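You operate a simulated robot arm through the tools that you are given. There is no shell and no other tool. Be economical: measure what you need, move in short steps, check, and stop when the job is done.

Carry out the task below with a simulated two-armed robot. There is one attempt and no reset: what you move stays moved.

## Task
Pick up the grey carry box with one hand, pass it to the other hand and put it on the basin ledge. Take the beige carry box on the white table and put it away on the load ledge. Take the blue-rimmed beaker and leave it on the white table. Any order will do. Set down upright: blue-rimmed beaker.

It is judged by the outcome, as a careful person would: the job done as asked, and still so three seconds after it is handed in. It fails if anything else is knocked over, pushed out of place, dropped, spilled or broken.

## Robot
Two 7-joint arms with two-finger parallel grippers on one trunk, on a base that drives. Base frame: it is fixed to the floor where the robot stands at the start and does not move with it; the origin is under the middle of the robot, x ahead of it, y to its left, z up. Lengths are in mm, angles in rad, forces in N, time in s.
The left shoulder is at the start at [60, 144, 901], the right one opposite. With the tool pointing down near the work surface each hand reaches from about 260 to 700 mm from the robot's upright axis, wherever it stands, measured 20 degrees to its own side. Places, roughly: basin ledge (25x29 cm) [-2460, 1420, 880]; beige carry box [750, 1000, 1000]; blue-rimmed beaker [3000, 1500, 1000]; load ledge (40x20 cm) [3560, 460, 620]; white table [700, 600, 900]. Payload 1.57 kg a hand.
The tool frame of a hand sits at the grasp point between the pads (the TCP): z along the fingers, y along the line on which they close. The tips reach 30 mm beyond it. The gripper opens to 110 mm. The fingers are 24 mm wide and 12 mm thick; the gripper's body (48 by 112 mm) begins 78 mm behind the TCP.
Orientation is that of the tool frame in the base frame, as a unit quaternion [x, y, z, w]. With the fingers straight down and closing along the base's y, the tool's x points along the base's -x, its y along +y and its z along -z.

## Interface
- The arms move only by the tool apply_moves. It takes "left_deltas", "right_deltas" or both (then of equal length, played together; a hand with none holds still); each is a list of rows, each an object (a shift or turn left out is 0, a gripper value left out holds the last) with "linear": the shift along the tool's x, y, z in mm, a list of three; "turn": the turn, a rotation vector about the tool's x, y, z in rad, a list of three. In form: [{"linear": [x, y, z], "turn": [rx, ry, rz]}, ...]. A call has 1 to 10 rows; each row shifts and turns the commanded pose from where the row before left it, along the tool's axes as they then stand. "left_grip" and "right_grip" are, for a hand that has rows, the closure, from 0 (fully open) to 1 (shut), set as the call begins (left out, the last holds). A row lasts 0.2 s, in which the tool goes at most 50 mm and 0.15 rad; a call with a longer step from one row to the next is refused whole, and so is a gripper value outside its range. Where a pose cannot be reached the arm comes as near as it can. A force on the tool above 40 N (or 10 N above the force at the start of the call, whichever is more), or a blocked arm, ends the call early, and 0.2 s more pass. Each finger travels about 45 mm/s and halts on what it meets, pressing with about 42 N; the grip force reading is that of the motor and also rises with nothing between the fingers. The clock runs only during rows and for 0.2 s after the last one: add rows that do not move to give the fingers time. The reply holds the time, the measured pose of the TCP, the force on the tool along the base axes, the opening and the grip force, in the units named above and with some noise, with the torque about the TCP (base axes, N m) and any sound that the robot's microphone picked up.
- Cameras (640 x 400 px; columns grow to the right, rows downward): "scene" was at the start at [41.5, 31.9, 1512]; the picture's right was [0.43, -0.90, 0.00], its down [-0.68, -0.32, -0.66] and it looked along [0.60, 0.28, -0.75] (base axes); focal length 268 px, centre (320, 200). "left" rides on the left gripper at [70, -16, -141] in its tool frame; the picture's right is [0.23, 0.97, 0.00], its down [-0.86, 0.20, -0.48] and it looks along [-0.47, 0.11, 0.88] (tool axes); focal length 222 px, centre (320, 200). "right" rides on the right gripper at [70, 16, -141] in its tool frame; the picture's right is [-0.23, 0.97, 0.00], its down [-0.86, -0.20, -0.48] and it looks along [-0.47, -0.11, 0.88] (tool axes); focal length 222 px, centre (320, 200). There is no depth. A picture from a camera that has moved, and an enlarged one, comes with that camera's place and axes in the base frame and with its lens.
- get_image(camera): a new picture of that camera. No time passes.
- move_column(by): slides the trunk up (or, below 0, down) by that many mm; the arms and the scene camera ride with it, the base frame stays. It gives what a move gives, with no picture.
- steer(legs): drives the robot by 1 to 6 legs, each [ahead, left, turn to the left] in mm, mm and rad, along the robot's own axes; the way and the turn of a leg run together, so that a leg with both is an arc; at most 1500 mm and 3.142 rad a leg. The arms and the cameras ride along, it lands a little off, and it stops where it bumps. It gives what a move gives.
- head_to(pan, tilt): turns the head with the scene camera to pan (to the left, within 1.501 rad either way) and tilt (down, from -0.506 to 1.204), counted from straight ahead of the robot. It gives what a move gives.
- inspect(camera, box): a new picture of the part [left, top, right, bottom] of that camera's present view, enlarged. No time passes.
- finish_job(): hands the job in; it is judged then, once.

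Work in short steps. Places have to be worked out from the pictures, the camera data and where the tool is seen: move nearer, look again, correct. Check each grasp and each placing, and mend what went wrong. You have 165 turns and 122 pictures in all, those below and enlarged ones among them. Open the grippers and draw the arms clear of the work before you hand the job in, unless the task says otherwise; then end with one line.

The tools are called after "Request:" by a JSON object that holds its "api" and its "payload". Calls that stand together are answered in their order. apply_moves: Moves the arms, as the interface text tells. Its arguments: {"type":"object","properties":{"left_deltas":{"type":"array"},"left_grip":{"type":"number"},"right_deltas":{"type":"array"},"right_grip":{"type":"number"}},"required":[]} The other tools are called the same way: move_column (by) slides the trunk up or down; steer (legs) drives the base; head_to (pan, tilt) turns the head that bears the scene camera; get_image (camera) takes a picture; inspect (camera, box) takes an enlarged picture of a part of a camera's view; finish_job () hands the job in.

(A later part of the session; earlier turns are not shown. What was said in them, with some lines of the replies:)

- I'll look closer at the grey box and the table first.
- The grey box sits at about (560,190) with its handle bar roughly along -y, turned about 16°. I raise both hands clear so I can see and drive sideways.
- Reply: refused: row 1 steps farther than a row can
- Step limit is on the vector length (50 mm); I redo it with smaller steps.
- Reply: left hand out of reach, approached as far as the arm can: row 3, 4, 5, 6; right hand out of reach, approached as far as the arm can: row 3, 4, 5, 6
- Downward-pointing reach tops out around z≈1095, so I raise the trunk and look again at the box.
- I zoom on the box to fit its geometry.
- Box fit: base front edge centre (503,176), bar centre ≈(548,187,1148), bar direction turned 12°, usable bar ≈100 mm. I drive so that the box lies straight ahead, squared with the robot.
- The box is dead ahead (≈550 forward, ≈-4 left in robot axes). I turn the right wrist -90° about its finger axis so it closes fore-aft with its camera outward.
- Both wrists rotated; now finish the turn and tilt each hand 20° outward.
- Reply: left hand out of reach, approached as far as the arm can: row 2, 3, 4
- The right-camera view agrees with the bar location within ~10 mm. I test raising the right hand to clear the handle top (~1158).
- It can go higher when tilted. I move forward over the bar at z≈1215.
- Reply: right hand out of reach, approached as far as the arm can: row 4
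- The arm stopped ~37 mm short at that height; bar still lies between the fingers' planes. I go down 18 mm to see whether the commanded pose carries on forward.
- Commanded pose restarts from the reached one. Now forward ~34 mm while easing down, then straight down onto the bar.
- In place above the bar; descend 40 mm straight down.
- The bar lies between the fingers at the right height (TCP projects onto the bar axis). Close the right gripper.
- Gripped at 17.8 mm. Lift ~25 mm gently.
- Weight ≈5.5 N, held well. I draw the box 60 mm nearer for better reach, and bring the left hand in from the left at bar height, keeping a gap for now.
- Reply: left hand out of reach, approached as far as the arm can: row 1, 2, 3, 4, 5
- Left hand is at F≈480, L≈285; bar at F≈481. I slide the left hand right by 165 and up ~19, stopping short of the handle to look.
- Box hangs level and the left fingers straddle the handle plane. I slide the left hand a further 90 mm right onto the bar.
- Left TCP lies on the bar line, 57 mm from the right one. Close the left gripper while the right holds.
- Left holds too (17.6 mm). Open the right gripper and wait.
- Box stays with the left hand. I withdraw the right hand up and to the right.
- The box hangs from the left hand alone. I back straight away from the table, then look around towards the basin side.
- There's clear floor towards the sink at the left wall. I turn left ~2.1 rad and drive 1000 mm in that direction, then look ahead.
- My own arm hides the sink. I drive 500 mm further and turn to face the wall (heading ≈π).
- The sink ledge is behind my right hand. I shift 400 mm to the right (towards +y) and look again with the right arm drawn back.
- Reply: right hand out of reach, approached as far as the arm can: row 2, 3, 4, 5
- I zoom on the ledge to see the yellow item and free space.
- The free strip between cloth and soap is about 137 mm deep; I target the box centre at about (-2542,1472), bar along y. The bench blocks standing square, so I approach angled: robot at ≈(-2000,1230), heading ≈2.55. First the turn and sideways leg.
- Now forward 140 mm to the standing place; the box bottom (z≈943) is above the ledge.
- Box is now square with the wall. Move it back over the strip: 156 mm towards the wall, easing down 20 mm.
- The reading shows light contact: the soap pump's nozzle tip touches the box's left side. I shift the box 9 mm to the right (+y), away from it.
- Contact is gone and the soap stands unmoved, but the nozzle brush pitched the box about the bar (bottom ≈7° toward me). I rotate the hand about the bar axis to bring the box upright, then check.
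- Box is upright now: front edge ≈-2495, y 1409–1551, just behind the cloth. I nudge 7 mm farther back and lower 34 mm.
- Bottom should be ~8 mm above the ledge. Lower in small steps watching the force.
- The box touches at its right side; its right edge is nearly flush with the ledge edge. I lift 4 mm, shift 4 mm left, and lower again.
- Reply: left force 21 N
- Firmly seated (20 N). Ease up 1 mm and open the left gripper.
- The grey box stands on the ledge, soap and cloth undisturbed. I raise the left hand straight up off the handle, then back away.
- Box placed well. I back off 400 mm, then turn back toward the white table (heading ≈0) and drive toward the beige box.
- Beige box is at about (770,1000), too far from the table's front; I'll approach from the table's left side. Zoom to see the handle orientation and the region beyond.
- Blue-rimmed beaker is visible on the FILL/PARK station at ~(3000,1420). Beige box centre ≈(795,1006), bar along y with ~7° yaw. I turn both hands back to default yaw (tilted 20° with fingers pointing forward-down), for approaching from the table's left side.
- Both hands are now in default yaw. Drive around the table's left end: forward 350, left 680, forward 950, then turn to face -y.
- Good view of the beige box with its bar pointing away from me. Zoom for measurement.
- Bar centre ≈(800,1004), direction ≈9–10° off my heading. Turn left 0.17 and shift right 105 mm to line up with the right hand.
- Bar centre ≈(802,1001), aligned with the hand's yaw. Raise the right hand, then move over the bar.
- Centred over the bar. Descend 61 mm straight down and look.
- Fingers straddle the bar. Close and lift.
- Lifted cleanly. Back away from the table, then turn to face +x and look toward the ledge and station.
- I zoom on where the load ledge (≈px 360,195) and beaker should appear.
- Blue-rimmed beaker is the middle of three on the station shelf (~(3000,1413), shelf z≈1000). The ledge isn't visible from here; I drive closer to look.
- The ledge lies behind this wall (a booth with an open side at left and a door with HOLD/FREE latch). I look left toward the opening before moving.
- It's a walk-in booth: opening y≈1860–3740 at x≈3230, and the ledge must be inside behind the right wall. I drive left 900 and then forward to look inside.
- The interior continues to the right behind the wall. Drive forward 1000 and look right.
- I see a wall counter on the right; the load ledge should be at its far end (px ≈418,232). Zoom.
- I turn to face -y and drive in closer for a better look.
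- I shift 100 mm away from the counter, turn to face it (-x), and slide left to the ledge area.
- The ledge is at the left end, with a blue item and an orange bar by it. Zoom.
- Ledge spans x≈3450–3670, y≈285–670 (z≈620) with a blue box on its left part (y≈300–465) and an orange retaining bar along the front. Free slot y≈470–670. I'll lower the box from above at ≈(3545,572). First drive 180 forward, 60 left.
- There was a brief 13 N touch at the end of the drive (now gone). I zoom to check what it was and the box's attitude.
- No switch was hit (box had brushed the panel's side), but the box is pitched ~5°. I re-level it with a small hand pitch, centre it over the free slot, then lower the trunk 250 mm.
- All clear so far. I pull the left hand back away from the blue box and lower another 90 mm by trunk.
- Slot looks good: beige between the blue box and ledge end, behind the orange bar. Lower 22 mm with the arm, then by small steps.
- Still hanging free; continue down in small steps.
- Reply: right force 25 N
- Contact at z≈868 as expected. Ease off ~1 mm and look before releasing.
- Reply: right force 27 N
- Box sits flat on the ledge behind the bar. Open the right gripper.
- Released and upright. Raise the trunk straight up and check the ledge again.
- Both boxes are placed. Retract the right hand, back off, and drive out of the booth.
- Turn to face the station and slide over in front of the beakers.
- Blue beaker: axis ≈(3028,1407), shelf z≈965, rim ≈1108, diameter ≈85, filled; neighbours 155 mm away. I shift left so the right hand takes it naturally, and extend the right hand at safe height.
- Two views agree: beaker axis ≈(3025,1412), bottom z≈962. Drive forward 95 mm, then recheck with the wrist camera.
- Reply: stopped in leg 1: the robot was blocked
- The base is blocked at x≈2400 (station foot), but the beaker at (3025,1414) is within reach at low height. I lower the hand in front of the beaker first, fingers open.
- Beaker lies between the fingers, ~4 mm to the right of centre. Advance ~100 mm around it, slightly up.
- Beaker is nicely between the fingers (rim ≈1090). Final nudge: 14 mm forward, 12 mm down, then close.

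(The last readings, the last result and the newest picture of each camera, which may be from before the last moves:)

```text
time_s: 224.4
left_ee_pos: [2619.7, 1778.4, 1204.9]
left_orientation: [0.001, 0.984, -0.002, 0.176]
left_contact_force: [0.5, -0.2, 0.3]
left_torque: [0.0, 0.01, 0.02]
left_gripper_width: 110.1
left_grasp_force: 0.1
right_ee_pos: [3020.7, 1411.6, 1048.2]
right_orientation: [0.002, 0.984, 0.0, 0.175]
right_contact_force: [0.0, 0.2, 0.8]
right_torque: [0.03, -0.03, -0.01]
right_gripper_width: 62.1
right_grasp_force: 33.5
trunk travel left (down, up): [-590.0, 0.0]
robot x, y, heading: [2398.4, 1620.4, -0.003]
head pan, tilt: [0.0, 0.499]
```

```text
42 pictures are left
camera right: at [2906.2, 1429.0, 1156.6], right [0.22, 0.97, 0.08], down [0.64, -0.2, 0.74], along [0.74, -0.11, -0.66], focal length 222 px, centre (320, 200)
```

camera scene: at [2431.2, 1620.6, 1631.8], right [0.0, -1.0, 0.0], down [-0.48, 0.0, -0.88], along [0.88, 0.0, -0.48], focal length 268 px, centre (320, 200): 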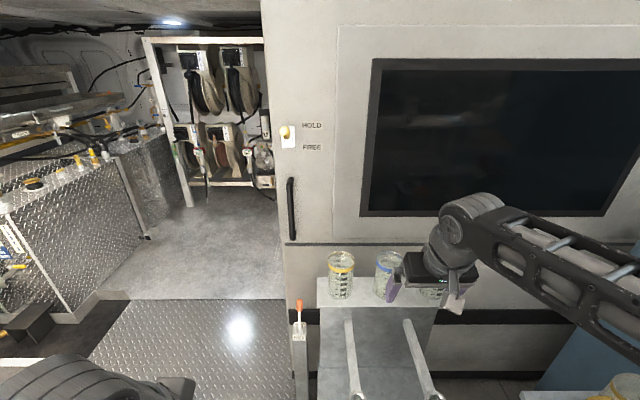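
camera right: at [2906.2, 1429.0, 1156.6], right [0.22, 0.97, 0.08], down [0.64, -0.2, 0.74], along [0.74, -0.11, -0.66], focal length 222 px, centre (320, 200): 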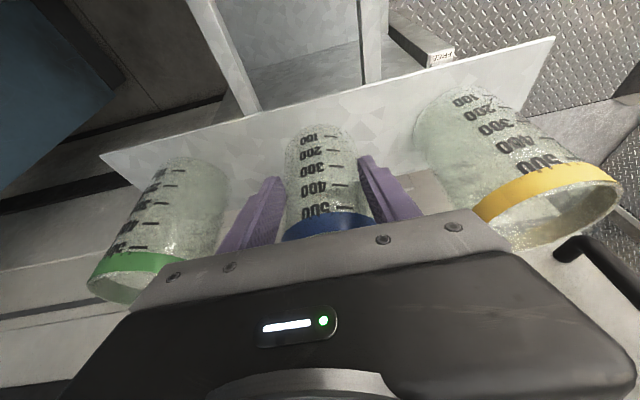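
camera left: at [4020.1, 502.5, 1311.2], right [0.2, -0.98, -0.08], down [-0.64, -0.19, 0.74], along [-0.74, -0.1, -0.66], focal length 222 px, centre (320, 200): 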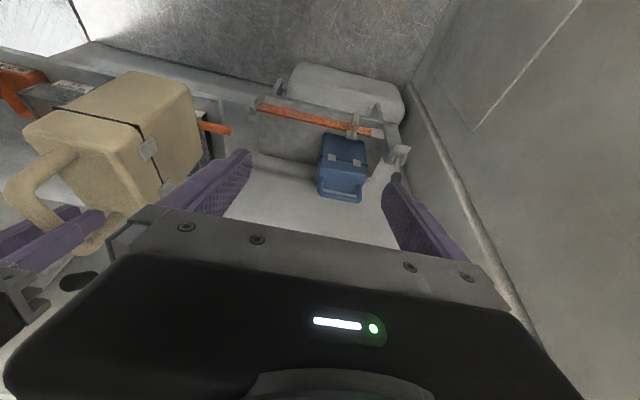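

Gripped at 62 mm with no side force. Lift gently ~12 mm and check.

Request:
{"api": "apply_moves", "payload": {"right_deltas": [{"linear": [-1, 0, -2.8]}, {"linear": [-1, 0, -2.8]}, {"linear": [-1, 0, -2.8]}, {"linear": [-1, 0, -2.8]}, {}]}}

Request:
{"api": "get_image", "payload": {"camera": "right"}}

Request:
{"api": "inspect", "payload": {"camera": "scene", "box": [320, 210, 500, 330]}}

```text
time_s: 225.7
left_ee_pos: [2620.5, 1778.7, 1204.0]
left_orientation: [0.001, 0.984, -0.002, 0.176]
left_contact_force: [-0.5, -0.1, -0.4]
left_torque: [-0.02, -0.02, 0.01]
left_gripper_width: 109.7
left_grasp_force: 0.1
right_ee_pos: [3020.9, 1412.1, 1058.3]
right_orientation: [0.003, 0.985, 0.0, 0.175]
right_contact_force: [-0.2, -0.4, -0.7]
right_torque: [-0.02, 0.04, -0.02]
right_gripper_width: 62.0
right_grasp_force: 42.4
trunk travel left (down, up): [-590.0, 0.0]
robot x, y, heading: [2399.2, 1620.0, 0.0]
head pan, tilt: [0.0, 0.499]
```

```text
41 pictures are left
camera right: at [2906.2, 1428.7, 1168.5], right [0.22, 0.97, 0.08], down [0.64, -0.2, 0.74], along [0.74, -0.11, -0.66], focal length 222 px, centre (320, 200)
```

right: 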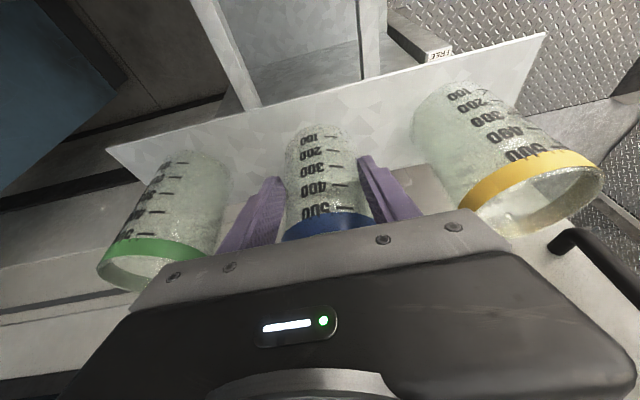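

```text
3.33 times, centred on (410, 270) of scene
camera zoom: at [2460.8, 1620.0, 1631.8], right [0.0, -1.0, 0.0], down [-0.48, 0.0, -0.88], along [0.88, 0.0, -0.48], focal length 895 px, centre (20, -33)
```

zoom: 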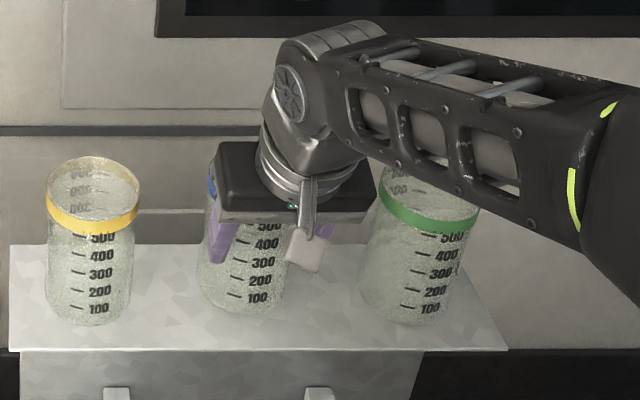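

The beaker rose with the hand (marks shifted in scene, fixed in hand view). Lift a bit more and draw back smoothly.

Request:
{"api": "apply_moves", "payload": {"right_deltas": [{"linear": [-2, 0, -5]}, {"linear": [-2, 0, -5]}, {"linear": [-1, 0, -4]}, {"linear": [8, 0, -4]}, {"linear": [16, 0, -6]}, {"linear": [18, 0, -7]}, {"linear": [18, 0, -7]}, {"linear": [16, 0, -6]}, {"linear": [10, 0, -4]}, {}]}}

Request:
{"api": "get_image", "payload": {"camera": "scene"}}

```text
time_s: 227.8
left_ee_pos: [2620.3, 1778.8, 1204.8]
left_orientation: [0.001, 0.984, -0.001, 0.176]
left_contact_force: [0.3, -0.4, 0.2]
left_torque: [-0.02, 0.01, -0.03]
left_gripper_width: 109.9
left_grasp_force: 0.1
right_ee_pos: [2928.1, 1410.9, 1076.7]
right_orientation: [0.002, 0.984, 0.0, 0.175]
right_contact_force: [0.7, 1.2, -0.2]
right_torque: [-0.04, 0.04, 0.01]
right_gripper_width: 61.4
right_grasp_force: 41.9
trunk travel left (down, up): [-590.0, 0.0]
robot x, y, heading: [2401.2, 1622.9, -0.003]
head pan, tilt: [0.0, 0.499]
```

```text
39 pictures are left
camera scene: at [2460.9, 1620.0, 1631.8], right [0.0, -1.0, 0.0], down [-0.48, 0.0, -0.88], along [0.88, 0.0, -0.48], focal length 268 px, centre (320, 200)
```

scene: 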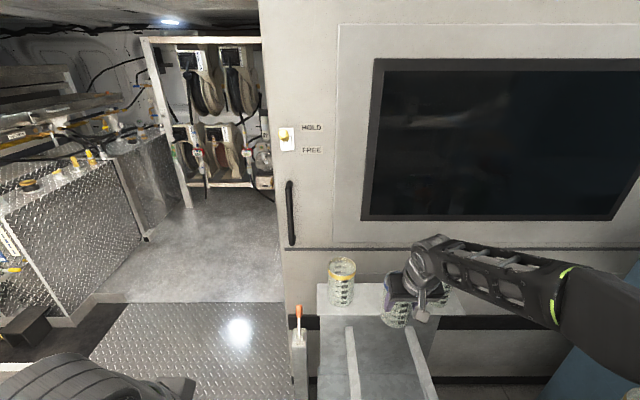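

The beaker came along. Zoom to check its attitude in the grip.

Request:
{"api": "inspect", "payload": {"camera": "scene", "box": [340, 220, 480, 340]}}

Request:
{"api": "get_image", "payload": {"camera": "right"}}

```text
3.33 times, centred on (410, 280) of scene
camera zoom: at [2460.9, 1620.0, 1631.8], right [0.0, -1.0, 0.0], down [-0.48, 0.0, -0.88], along [0.88, 0.0, -0.48], focal length 895 px, centre (20, -67)
```

zoom: 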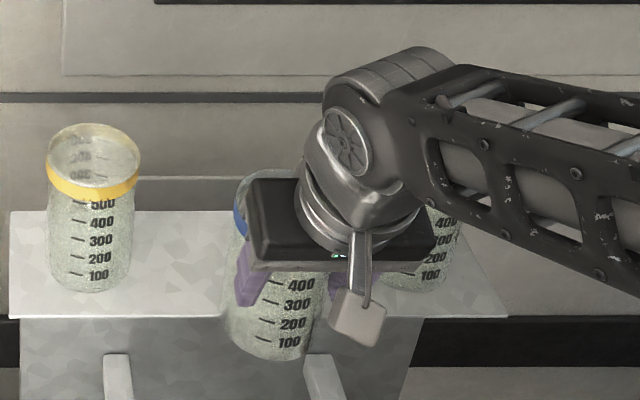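

```text
37 pictures are left
camera right: at [2813.1, 1427.3, 1186.2], right [0.22, 0.97, 0.08], down [0.64, -0.2, 0.74], along [0.74, -0.11, -0.66], focal length 222 px, centre (320, 200)
```

right: 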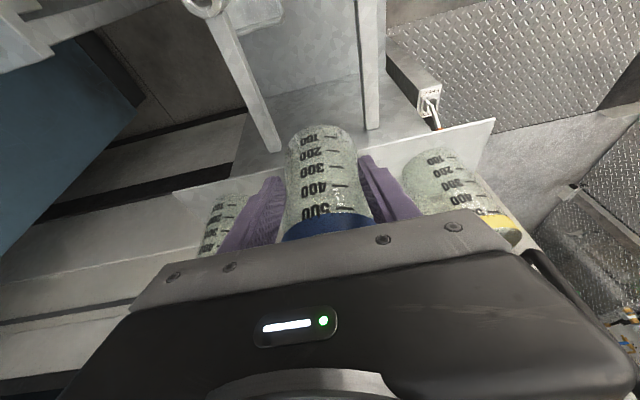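

Steady in the grip. Tuck the beaker in and up a little, then reverse out along the aisle.

Request:
{"api": "apply_moves", "payload": {"right_deltas": [{"linear": [6, 0, -8]}, {"linear": [14, 0, -17]}, {"linear": [16, 0, -18]}, {"linear": [16, 0, -18]}, {"linear": [14, 0, -16]}, {"linear": [6, 0, -8]}, {}]}}

Request:
{"api": "steer", "payload": {"legs": [[-300, 0, 0]]}}

Request:
{"api": "get_image", "payload": {"camera": "scene"}}

```text
time_s: 229.4
left_ee_pos: [2620.7, 1779.1, 1204.7]
left_orientation: [0.002, 0.984, -0.003, 0.177]
left_contact_force: [-0.8, 0.2, -0.1]
left_torque: [-0.02, -0.04, -0.02]
left_gripper_width: 110.0
left_grasp_force: 0.2
right_ee_pos: [2831.8, 1412.9, 1131.4]
right_orientation: [0.002, 0.984, 0.0, 0.176]
right_contact_force: [-0.6, -0.5, -1.4]
right_torque: [0.0, 0.05, 0.03]
right_gripper_width: 61.4
right_grasp_force: 42.5
trunk travel left (down, up): [-590.0, 0.0]
robot x, y, heading: [2398.8, 1625.0, -0.004]
head pan, tilt: [0.0, 0.499]
```

```text
time_s: 231.5
left_ee_pos: [2319.8, 1779.2, 1205.3]
left_orientation: [0.007, 0.984, -0.003, 0.177]
left_contact_force: [-0.7, -0.8, 0.7]
left_torque: [0.02, 0.0, 0.02]
left_gripper_width: 110.0
left_grasp_force: 0.0
right_ee_pos: [2526.7, 1411.0, 1130.7]
right_orientation: [0.006, 0.984, 0.0, 0.176]
right_contact_force: [0.0, 0.1, -0.9]
right_torque: [-0.04, 0.03, -0.01]
right_gripper_width: 61.0
right_grasp_force: 42.0
trunk travel left (down, up): [-590.0, 0.0]
robot x, y, heading: [2100.5, 1626.7, -0.014]
head pan, tilt: [0.0, 0.499]
```

```text
36 pictures are left
camera scene: at [2158.1, 1621.6, 1631.8], right [-0.01, -1.0, 0.0], down [-0.48, 0.01, -0.88], along [0.88, -0.01, -0.48], focal length 268 px, centre (320, 200)
```

scene: 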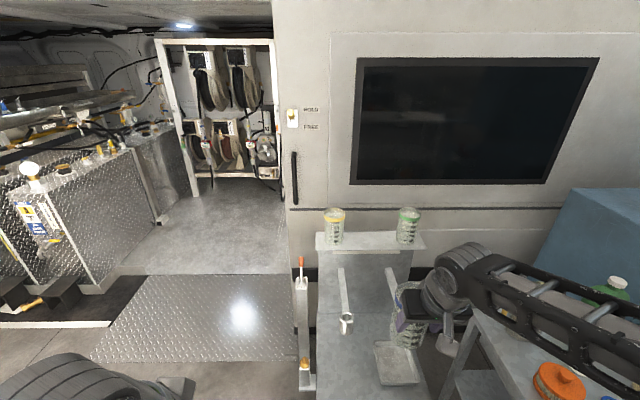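

Station looks undisturbed. The opening reading creeps slightly (62→61), so I check the grip from the hand camera.

Request:
{"api": "get_image", "payload": {"camera": "right"}}

Request:
{"api": "inspect", "payload": {"camera": "scene", "box": [360, 230, 500, 380]}}

```text
35 pictures are left
camera right: at [2412.7, 1428.5, 1241.1], right [0.23, 0.97, 0.08], down [0.63, -0.21, 0.74], along [0.74, -0.12, -0.66], focal length 222 px, centre (320, 200)
```

right: 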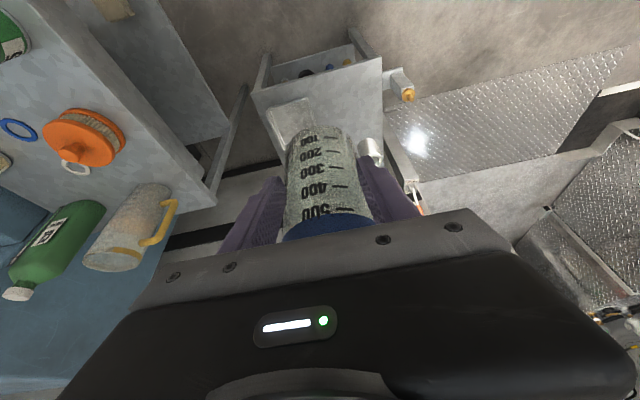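

```text
2.67 times, centred on (430, 305) of scene
camera zoom: at [2158.1, 1621.6, 1631.8], right [-0.01, -1.0, 0.0], down [-0.48, 0.01, -0.88], along [0.88, -0.01, -0.48], focal length 716 px, centre (27, -80)
```

zoom: 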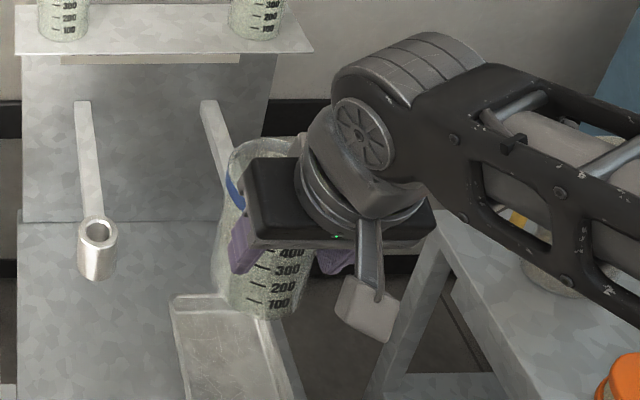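

Grip looks centred and steady. Reverse along the aisle to beside the table, then turn to face it.

Request:
{"api": "steer", "payload": {"legs": [[-1250, 0, 0.014]]}}

Request:
{"api": "inspect", "payload": {"camera": "right", "box": [200, 100, 440, 250]}}

```text
time_s: 237.9
left_ee_pos: [1056.2, 1788.0, 1204.8]
left_orientation: [-0.002, 0.984, -0.001, 0.176]
left_contact_force: [0.2, -0.7, -0.5]
left_torque: [-0.02, -0.01, 0.01]
left_gripper_width: 109.8
left_grasp_force: 0.1
right_ee_pos: [1268.3, 1422.2, 1132.0]
right_orientation: [0.001, 0.984, 0.001, 0.176]
right_contact_force: [0.7, -0.3, -0.5]
right_torque: [-0.01, 0.05, -0.02]
right_gripper_width: 59.8
right_grasp_force: 42.8
trunk travel left (down, up): [-590.0, 0.0]
robot x, y, heading: [837.2, 1627.5, 0.005]
head pan, tilt: [0.0, 0.499]
```

```text
2.67 times, centred on (320, 175) of right
camera zoom: at [1152.9, 1439.5, 1240.9], right [0.21, 0.97, 0.08], down [0.64, -0.2, 0.74], along [0.74, -0.11, -0.66], focal length 592 px, centre (320, 267)
```

zoom: 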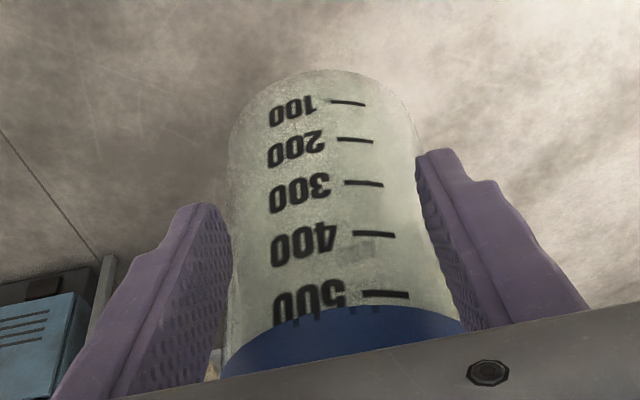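

The opening creeps to 59.8 mm — the grip is slowly slipping, so I don't dawdle: turn to the table and roll forward in one go.

Request:
{"api": "steer", "payload": {"legs": [[0, 0, -1.571], [115, 0, 0]]}}

Request:
{"api": "apply_moves", "payload": {"right_deltas": [{"linear": [-12, 0, 20]}, {"linear": [-12, 0, 30]}, {"linear": [-12, 0, 30]}, {"linear": [0, 0, 30]}, {"linear": [0, 0, 20]}]}}

Request:
{"api": "get_image", "payload": {"camera": "scene"}}

Request:
{"api": "get_image", "payload": {"camera": "right"}}

```text
time_s: 242.9
left_ee_pos: [994.2, 1295.9, 1203.5]
left_orientation: [0.694, 0.698, -0.125, 0.123]
left_contact_force: [-0.2, -0.3, -0.5]
left_torque: [0.05, 0.0, -0.01]
left_gripper_width: 109.9
left_grasp_force: 0.0
right_ee_pos: [628.9, 1081.9, 1131.1]
right_orientation: [0.696, 0.697, -0.122, 0.124]
right_contact_force: [0.1, -0.4, -0.5]
right_torque: [0.06, -0.01, 0.03]
right_gripper_width: 58.5
right_grasp_force: 42.1
trunk travel left (down, up): [-590.0, 0.0]
robot x, y, heading: [832.4, 1516.0, -1.566]
head pan, tilt: [0.0, 0.499]
```

```text
time_s: 244.1
left_ee_pos: [993.8, 1297.2, 1203.3]
left_orientation: [0.695, 0.697, -0.125, 0.124]
left_contact_force: [0.7, -0.1, 0.1]
left_torque: [-0.03, 0.0, -0.03]
left_gripper_width: 109.9
left_grasp_force: 0.0
right_ee_pos: [630.1, 1004.8, 1021.4]
right_orientation: [0.696, 0.697, -0.123, 0.124]
right_contact_force: [0.0, -1.3, 0.4]
right_torque: [0.07, -0.01, 0.03]
right_gripper_width: 58.7
right_grasp_force: 42.1
trunk travel left (down, up): [-590.0, 0.0]
robot x, y, heading: [835.7, 1519.4, -1.57]
head pan, tilt: [0.0, 0.499]
```

```text
32 pictures are left
camera scene: at [836.0, 1454.5, 1631.8], right [-1.0, 0.0, 0.0], down [0.0, 0.48, -0.88], along [0.0, -0.88, -0.48], focal length 268 px, centre (320, 200)
```

scene: 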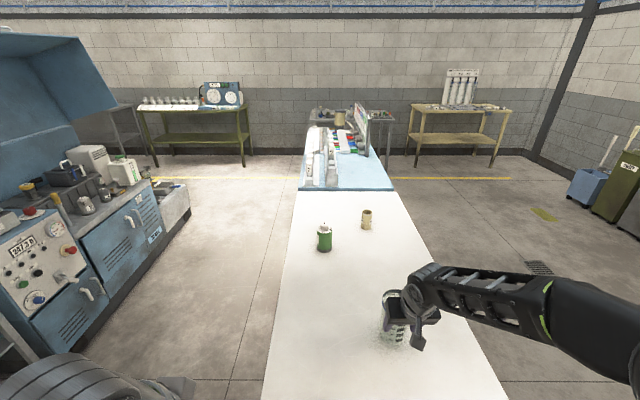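

```text
31 pictures are left
camera right: at [645.0, 1119.2, 1131.2], right [0.97, -0.21, 0.08], down [-0.2, -0.64, 0.74], along [-0.11, -0.74, -0.66], focal length 222 px, centre (320, 200)
```

right: 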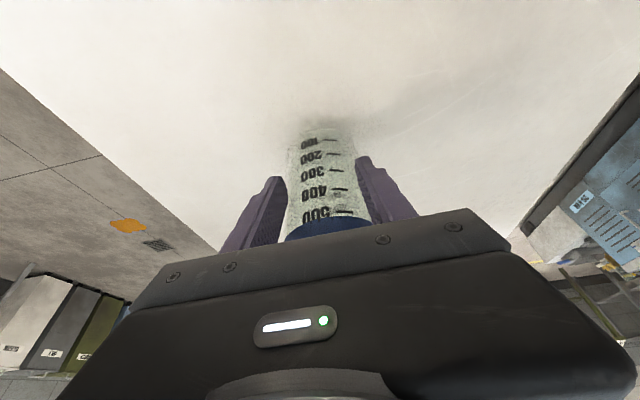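

Over clear table. Lower 26 mm, then in small steps until contact.

Request:
{"api": "apply_moves", "payload": {"right_deltas": [{"linear": [3, 0, 8.2]}, {"linear": [3, 0, 8.2]}, {"linear": [2.8, 0, 8]}, {}]}}

Request:
{"api": "apply_moves", "payload": {"right_deltas": [{"linear": [1, 0, 2.8]}, {"linear": [1, 0, 2.8]}, {}]}}

Request:
{"api": "inspect", "payload": {"camera": "scene", "box": [340, 270, 460, 360]}}

```text
time_s: 245.1
left_ee_pos: [994.5, 1300.0, 1204.8]
left_orientation: [0.695, 0.697, -0.125, 0.124]
left_contact_force: [0.3, -1.0, -0.5]
left_torque: [-0.03, 0.0, 0.01]
left_gripper_width: 109.7
left_grasp_force: 0.1
right_ee_pos: [629.6, 1004.8, 1002.0]
right_orientation: [0.694, 0.697, -0.127, 0.128]
right_contact_force: [-3.2, 3.9, 34.7]
right_torque: [-0.71, 0.11, -0.21]
right_gripper_width: 58.5
right_grasp_force: 41.7
trunk travel left (down, up): [-590.0, 0.0]
robot x, y, heading: [834.4, 1515.9, -1.569]
head pan, tilt: [0.0, 0.499]
```

```text
time_s: 245.9
left_ee_pos: [993.8, 1297.3, 1204.2]
left_orientation: [0.694, 0.698, -0.125, 0.124]
left_contact_force: [0.7, -0.6, -0.5]
left_torque: [0.0, 0.03, 0.01]
left_gripper_width: 110.2
left_grasp_force: 0.0
right_ee_pos: [629.4, 1006.8, 989.6]
right_orientation: [0.696, 0.697, -0.122, 0.124]
right_contact_force: [0.4, 1.0, 0.3]
right_torque: [-0.01, 0.0, 0.01]
right_gripper_width: 0.0
right_grasp_force: 21.7
trunk travel left (down, up): [-590.0, 0.0]
robot x, y, heading: [836.3, 1520.1, -1.569]
head pan, tilt: [0.0, 0.499]
```

```text
4.44 times, centred on (400, 315) of scene
camera zoom: at [835.9, 1454.3, 1631.6], right [-1.0, 0.0, 0.0], down [0.0, 0.48, -0.88], along [0.0, -0.88, -0.48], focal length 1194 px, centre (-36, -311)
```

zoom: 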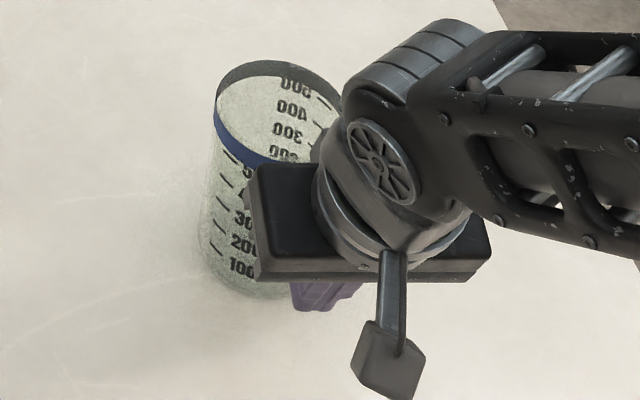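

The beaker slid out of the grip as it touched down, and stands on the table; the fingers shut in front of it. I draw the hand straight back, away from it, and look.

Request:
{"api": "apply_moves", "payload": {"right_deltas": [{"linear": [10, 0, -3.6]}, {"linear": [28, 0, -10]}, {"linear": [28, 0, -10]}, {"linear": [28, -10, -30]}, {"linear": [0, -20, -40]}, {}]}}

Request:
{"api": "get_image", "payload": {"camera": "scene"}}

Request:
{"api": "inspect", "payload": {"camera": "scene", "box": [330, 250, 470, 350]}}

```text
time_s: 247.3
left_ee_pos: [993.1, 1298.4, 1204.0]
left_orientation: [0.695, 0.697, -0.126, 0.123]
left_contact_force: [0.4, -0.1, 0.2]
left_torque: [0.01, -0.03, 0.01]
left_gripper_width: 110.3
left_grasp_force: 0.1
right_ee_pos: [598.4, 1126.8, 1044.4]
right_orientation: [0.695, 0.697, -0.123, 0.125]
right_contact_force: [0.2, -0.2, 0.0]
right_torque: [0.01, -0.01, 0.02]
right_gripper_width: 0.0
right_grasp_force: 22.0
trunk travel left (down, up): [-590.0, 0.0]
robot x, y, heading: [834.7, 1520.1, -1.571]
head pan, tilt: [0.0, 0.499]
```

```text
29 pictures are left
camera scene: at [836.2, 1454.7, 1631.7], right [-1.0, 0.0, 0.0], down [0.0, 0.48, -0.88], along [0.0, -0.88, -0.48], focal length 268 px, centre (320, 200)
```

scene: 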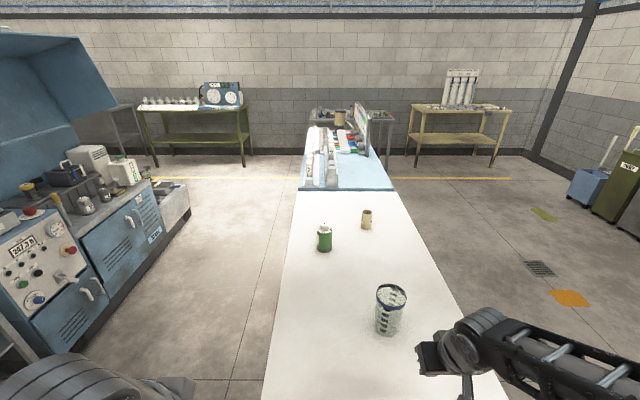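

```text
4.00 times, centred on (400, 300) of scene
camera zoom: at [836.2, 1454.7, 1631.7], right [-1.0, 0.0, 0.0], down [0.0, 0.48, -0.88], along [0.0, -0.88, -0.48], focal length 1074 px, centre (0, -200)
```

zoom: 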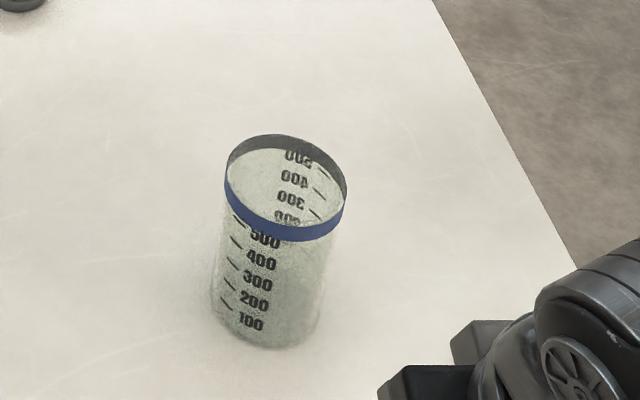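

The beaker stands upright and clear on the white table. Open the right gripper, raise the hand, and back away.

Request:
{"api": "apply_moves", "payload": {"right_deltas": [{"linear": [5, 0, -15]}, {"linear": [5, 0, -15]}, {"linear": [5, 0, -15]}, {}, {}, {}, {}], "right_grip": 0}}

Request:
{"api": "steer", "payload": {"legs": [[-250, 0, 0]]}}

Request:
{"api": "get_image", "payload": {"camera": "scene"}}

```text
time_s: 248.9
left_ee_pos: [993.3, 1297.5, 1203.8]
left_orientation: [0.695, 0.698, -0.125, 0.124]
left_contact_force: [-0.2, 0.2, -0.2]
left_torque: [-0.02, 0.03, 0.0]
left_gripper_width: 109.8
left_grasp_force: 0.1
right_ee_pos: [597.9, 1156.4, 1081.5]
right_orientation: [0.695, 0.697, -0.124, 0.125]
right_contact_force: [0.2, 0.1, 0.1]
right_torque: [0.01, 0.02, 0.01]
right_gripper_width: 110.0
right_grasp_force: 0.1
trunk travel left (down, up): [-590.0, 0.0]
robot x, y, heading: [835.5, 1520.4, -1.567]
head pan, tilt: [0.0, 0.499]
```

```text
time_s: 250.8
left_ee_pos: [992.2, 1554.5, 1204.2]
left_orientation: [0.694, 0.697, -0.127, 0.125]
left_contact_force: [0.4, 0.3, 0.1]
left_torque: [-0.01, 0.0, 0.01]
left_gripper_width: 110.0
left_grasp_force: 0.0
right_ee_pos: [597.7, 1413.9, 1081.3]
right_orientation: [0.695, 0.697, -0.123, 0.124]
right_contact_force: [-0.7, 0.4, -0.6]
right_torque: [0.02, -0.01, -0.06]
right_gripper_width: 110.2
right_grasp_force: 0.1
trunk travel left (down, up): [-590.0, 0.0]
robot x, y, heading: [832.8, 1775.8, -1.568]
head pan, tilt: [0.0, 0.499]
```

```text
27 pictures are left
camera scene: at [834.9, 1712.2, 1631.8], right [-1.0, 0.0, 0.0], down [0.0, 0.48, -0.88], along [0.0, -0.88, -0.48], focal length 268 px, centre (320, 200)
```

scene: 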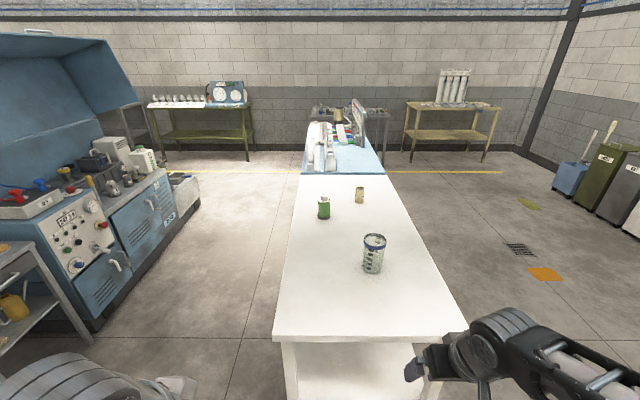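

All three items are placed, both grippers are open and the arms are clear, so I hand the job in.

Request:
{"api": "finish_job", "payload": {}}

```text
The job is handed in.
```

The job is handed in: the grey box was passed from the right hand to the left and put on the basin ledge, the beige box is on the load ledge, and the blue-rimmed beaker stands upright on the white table. The beaker slid out of the grip as it touched down but stayed standing. Carrying the boxes, I brushed the soap nozzle and a wall panel, and at the beaker station the base drove up against something at floor level. The pictures showed nothing out of place.
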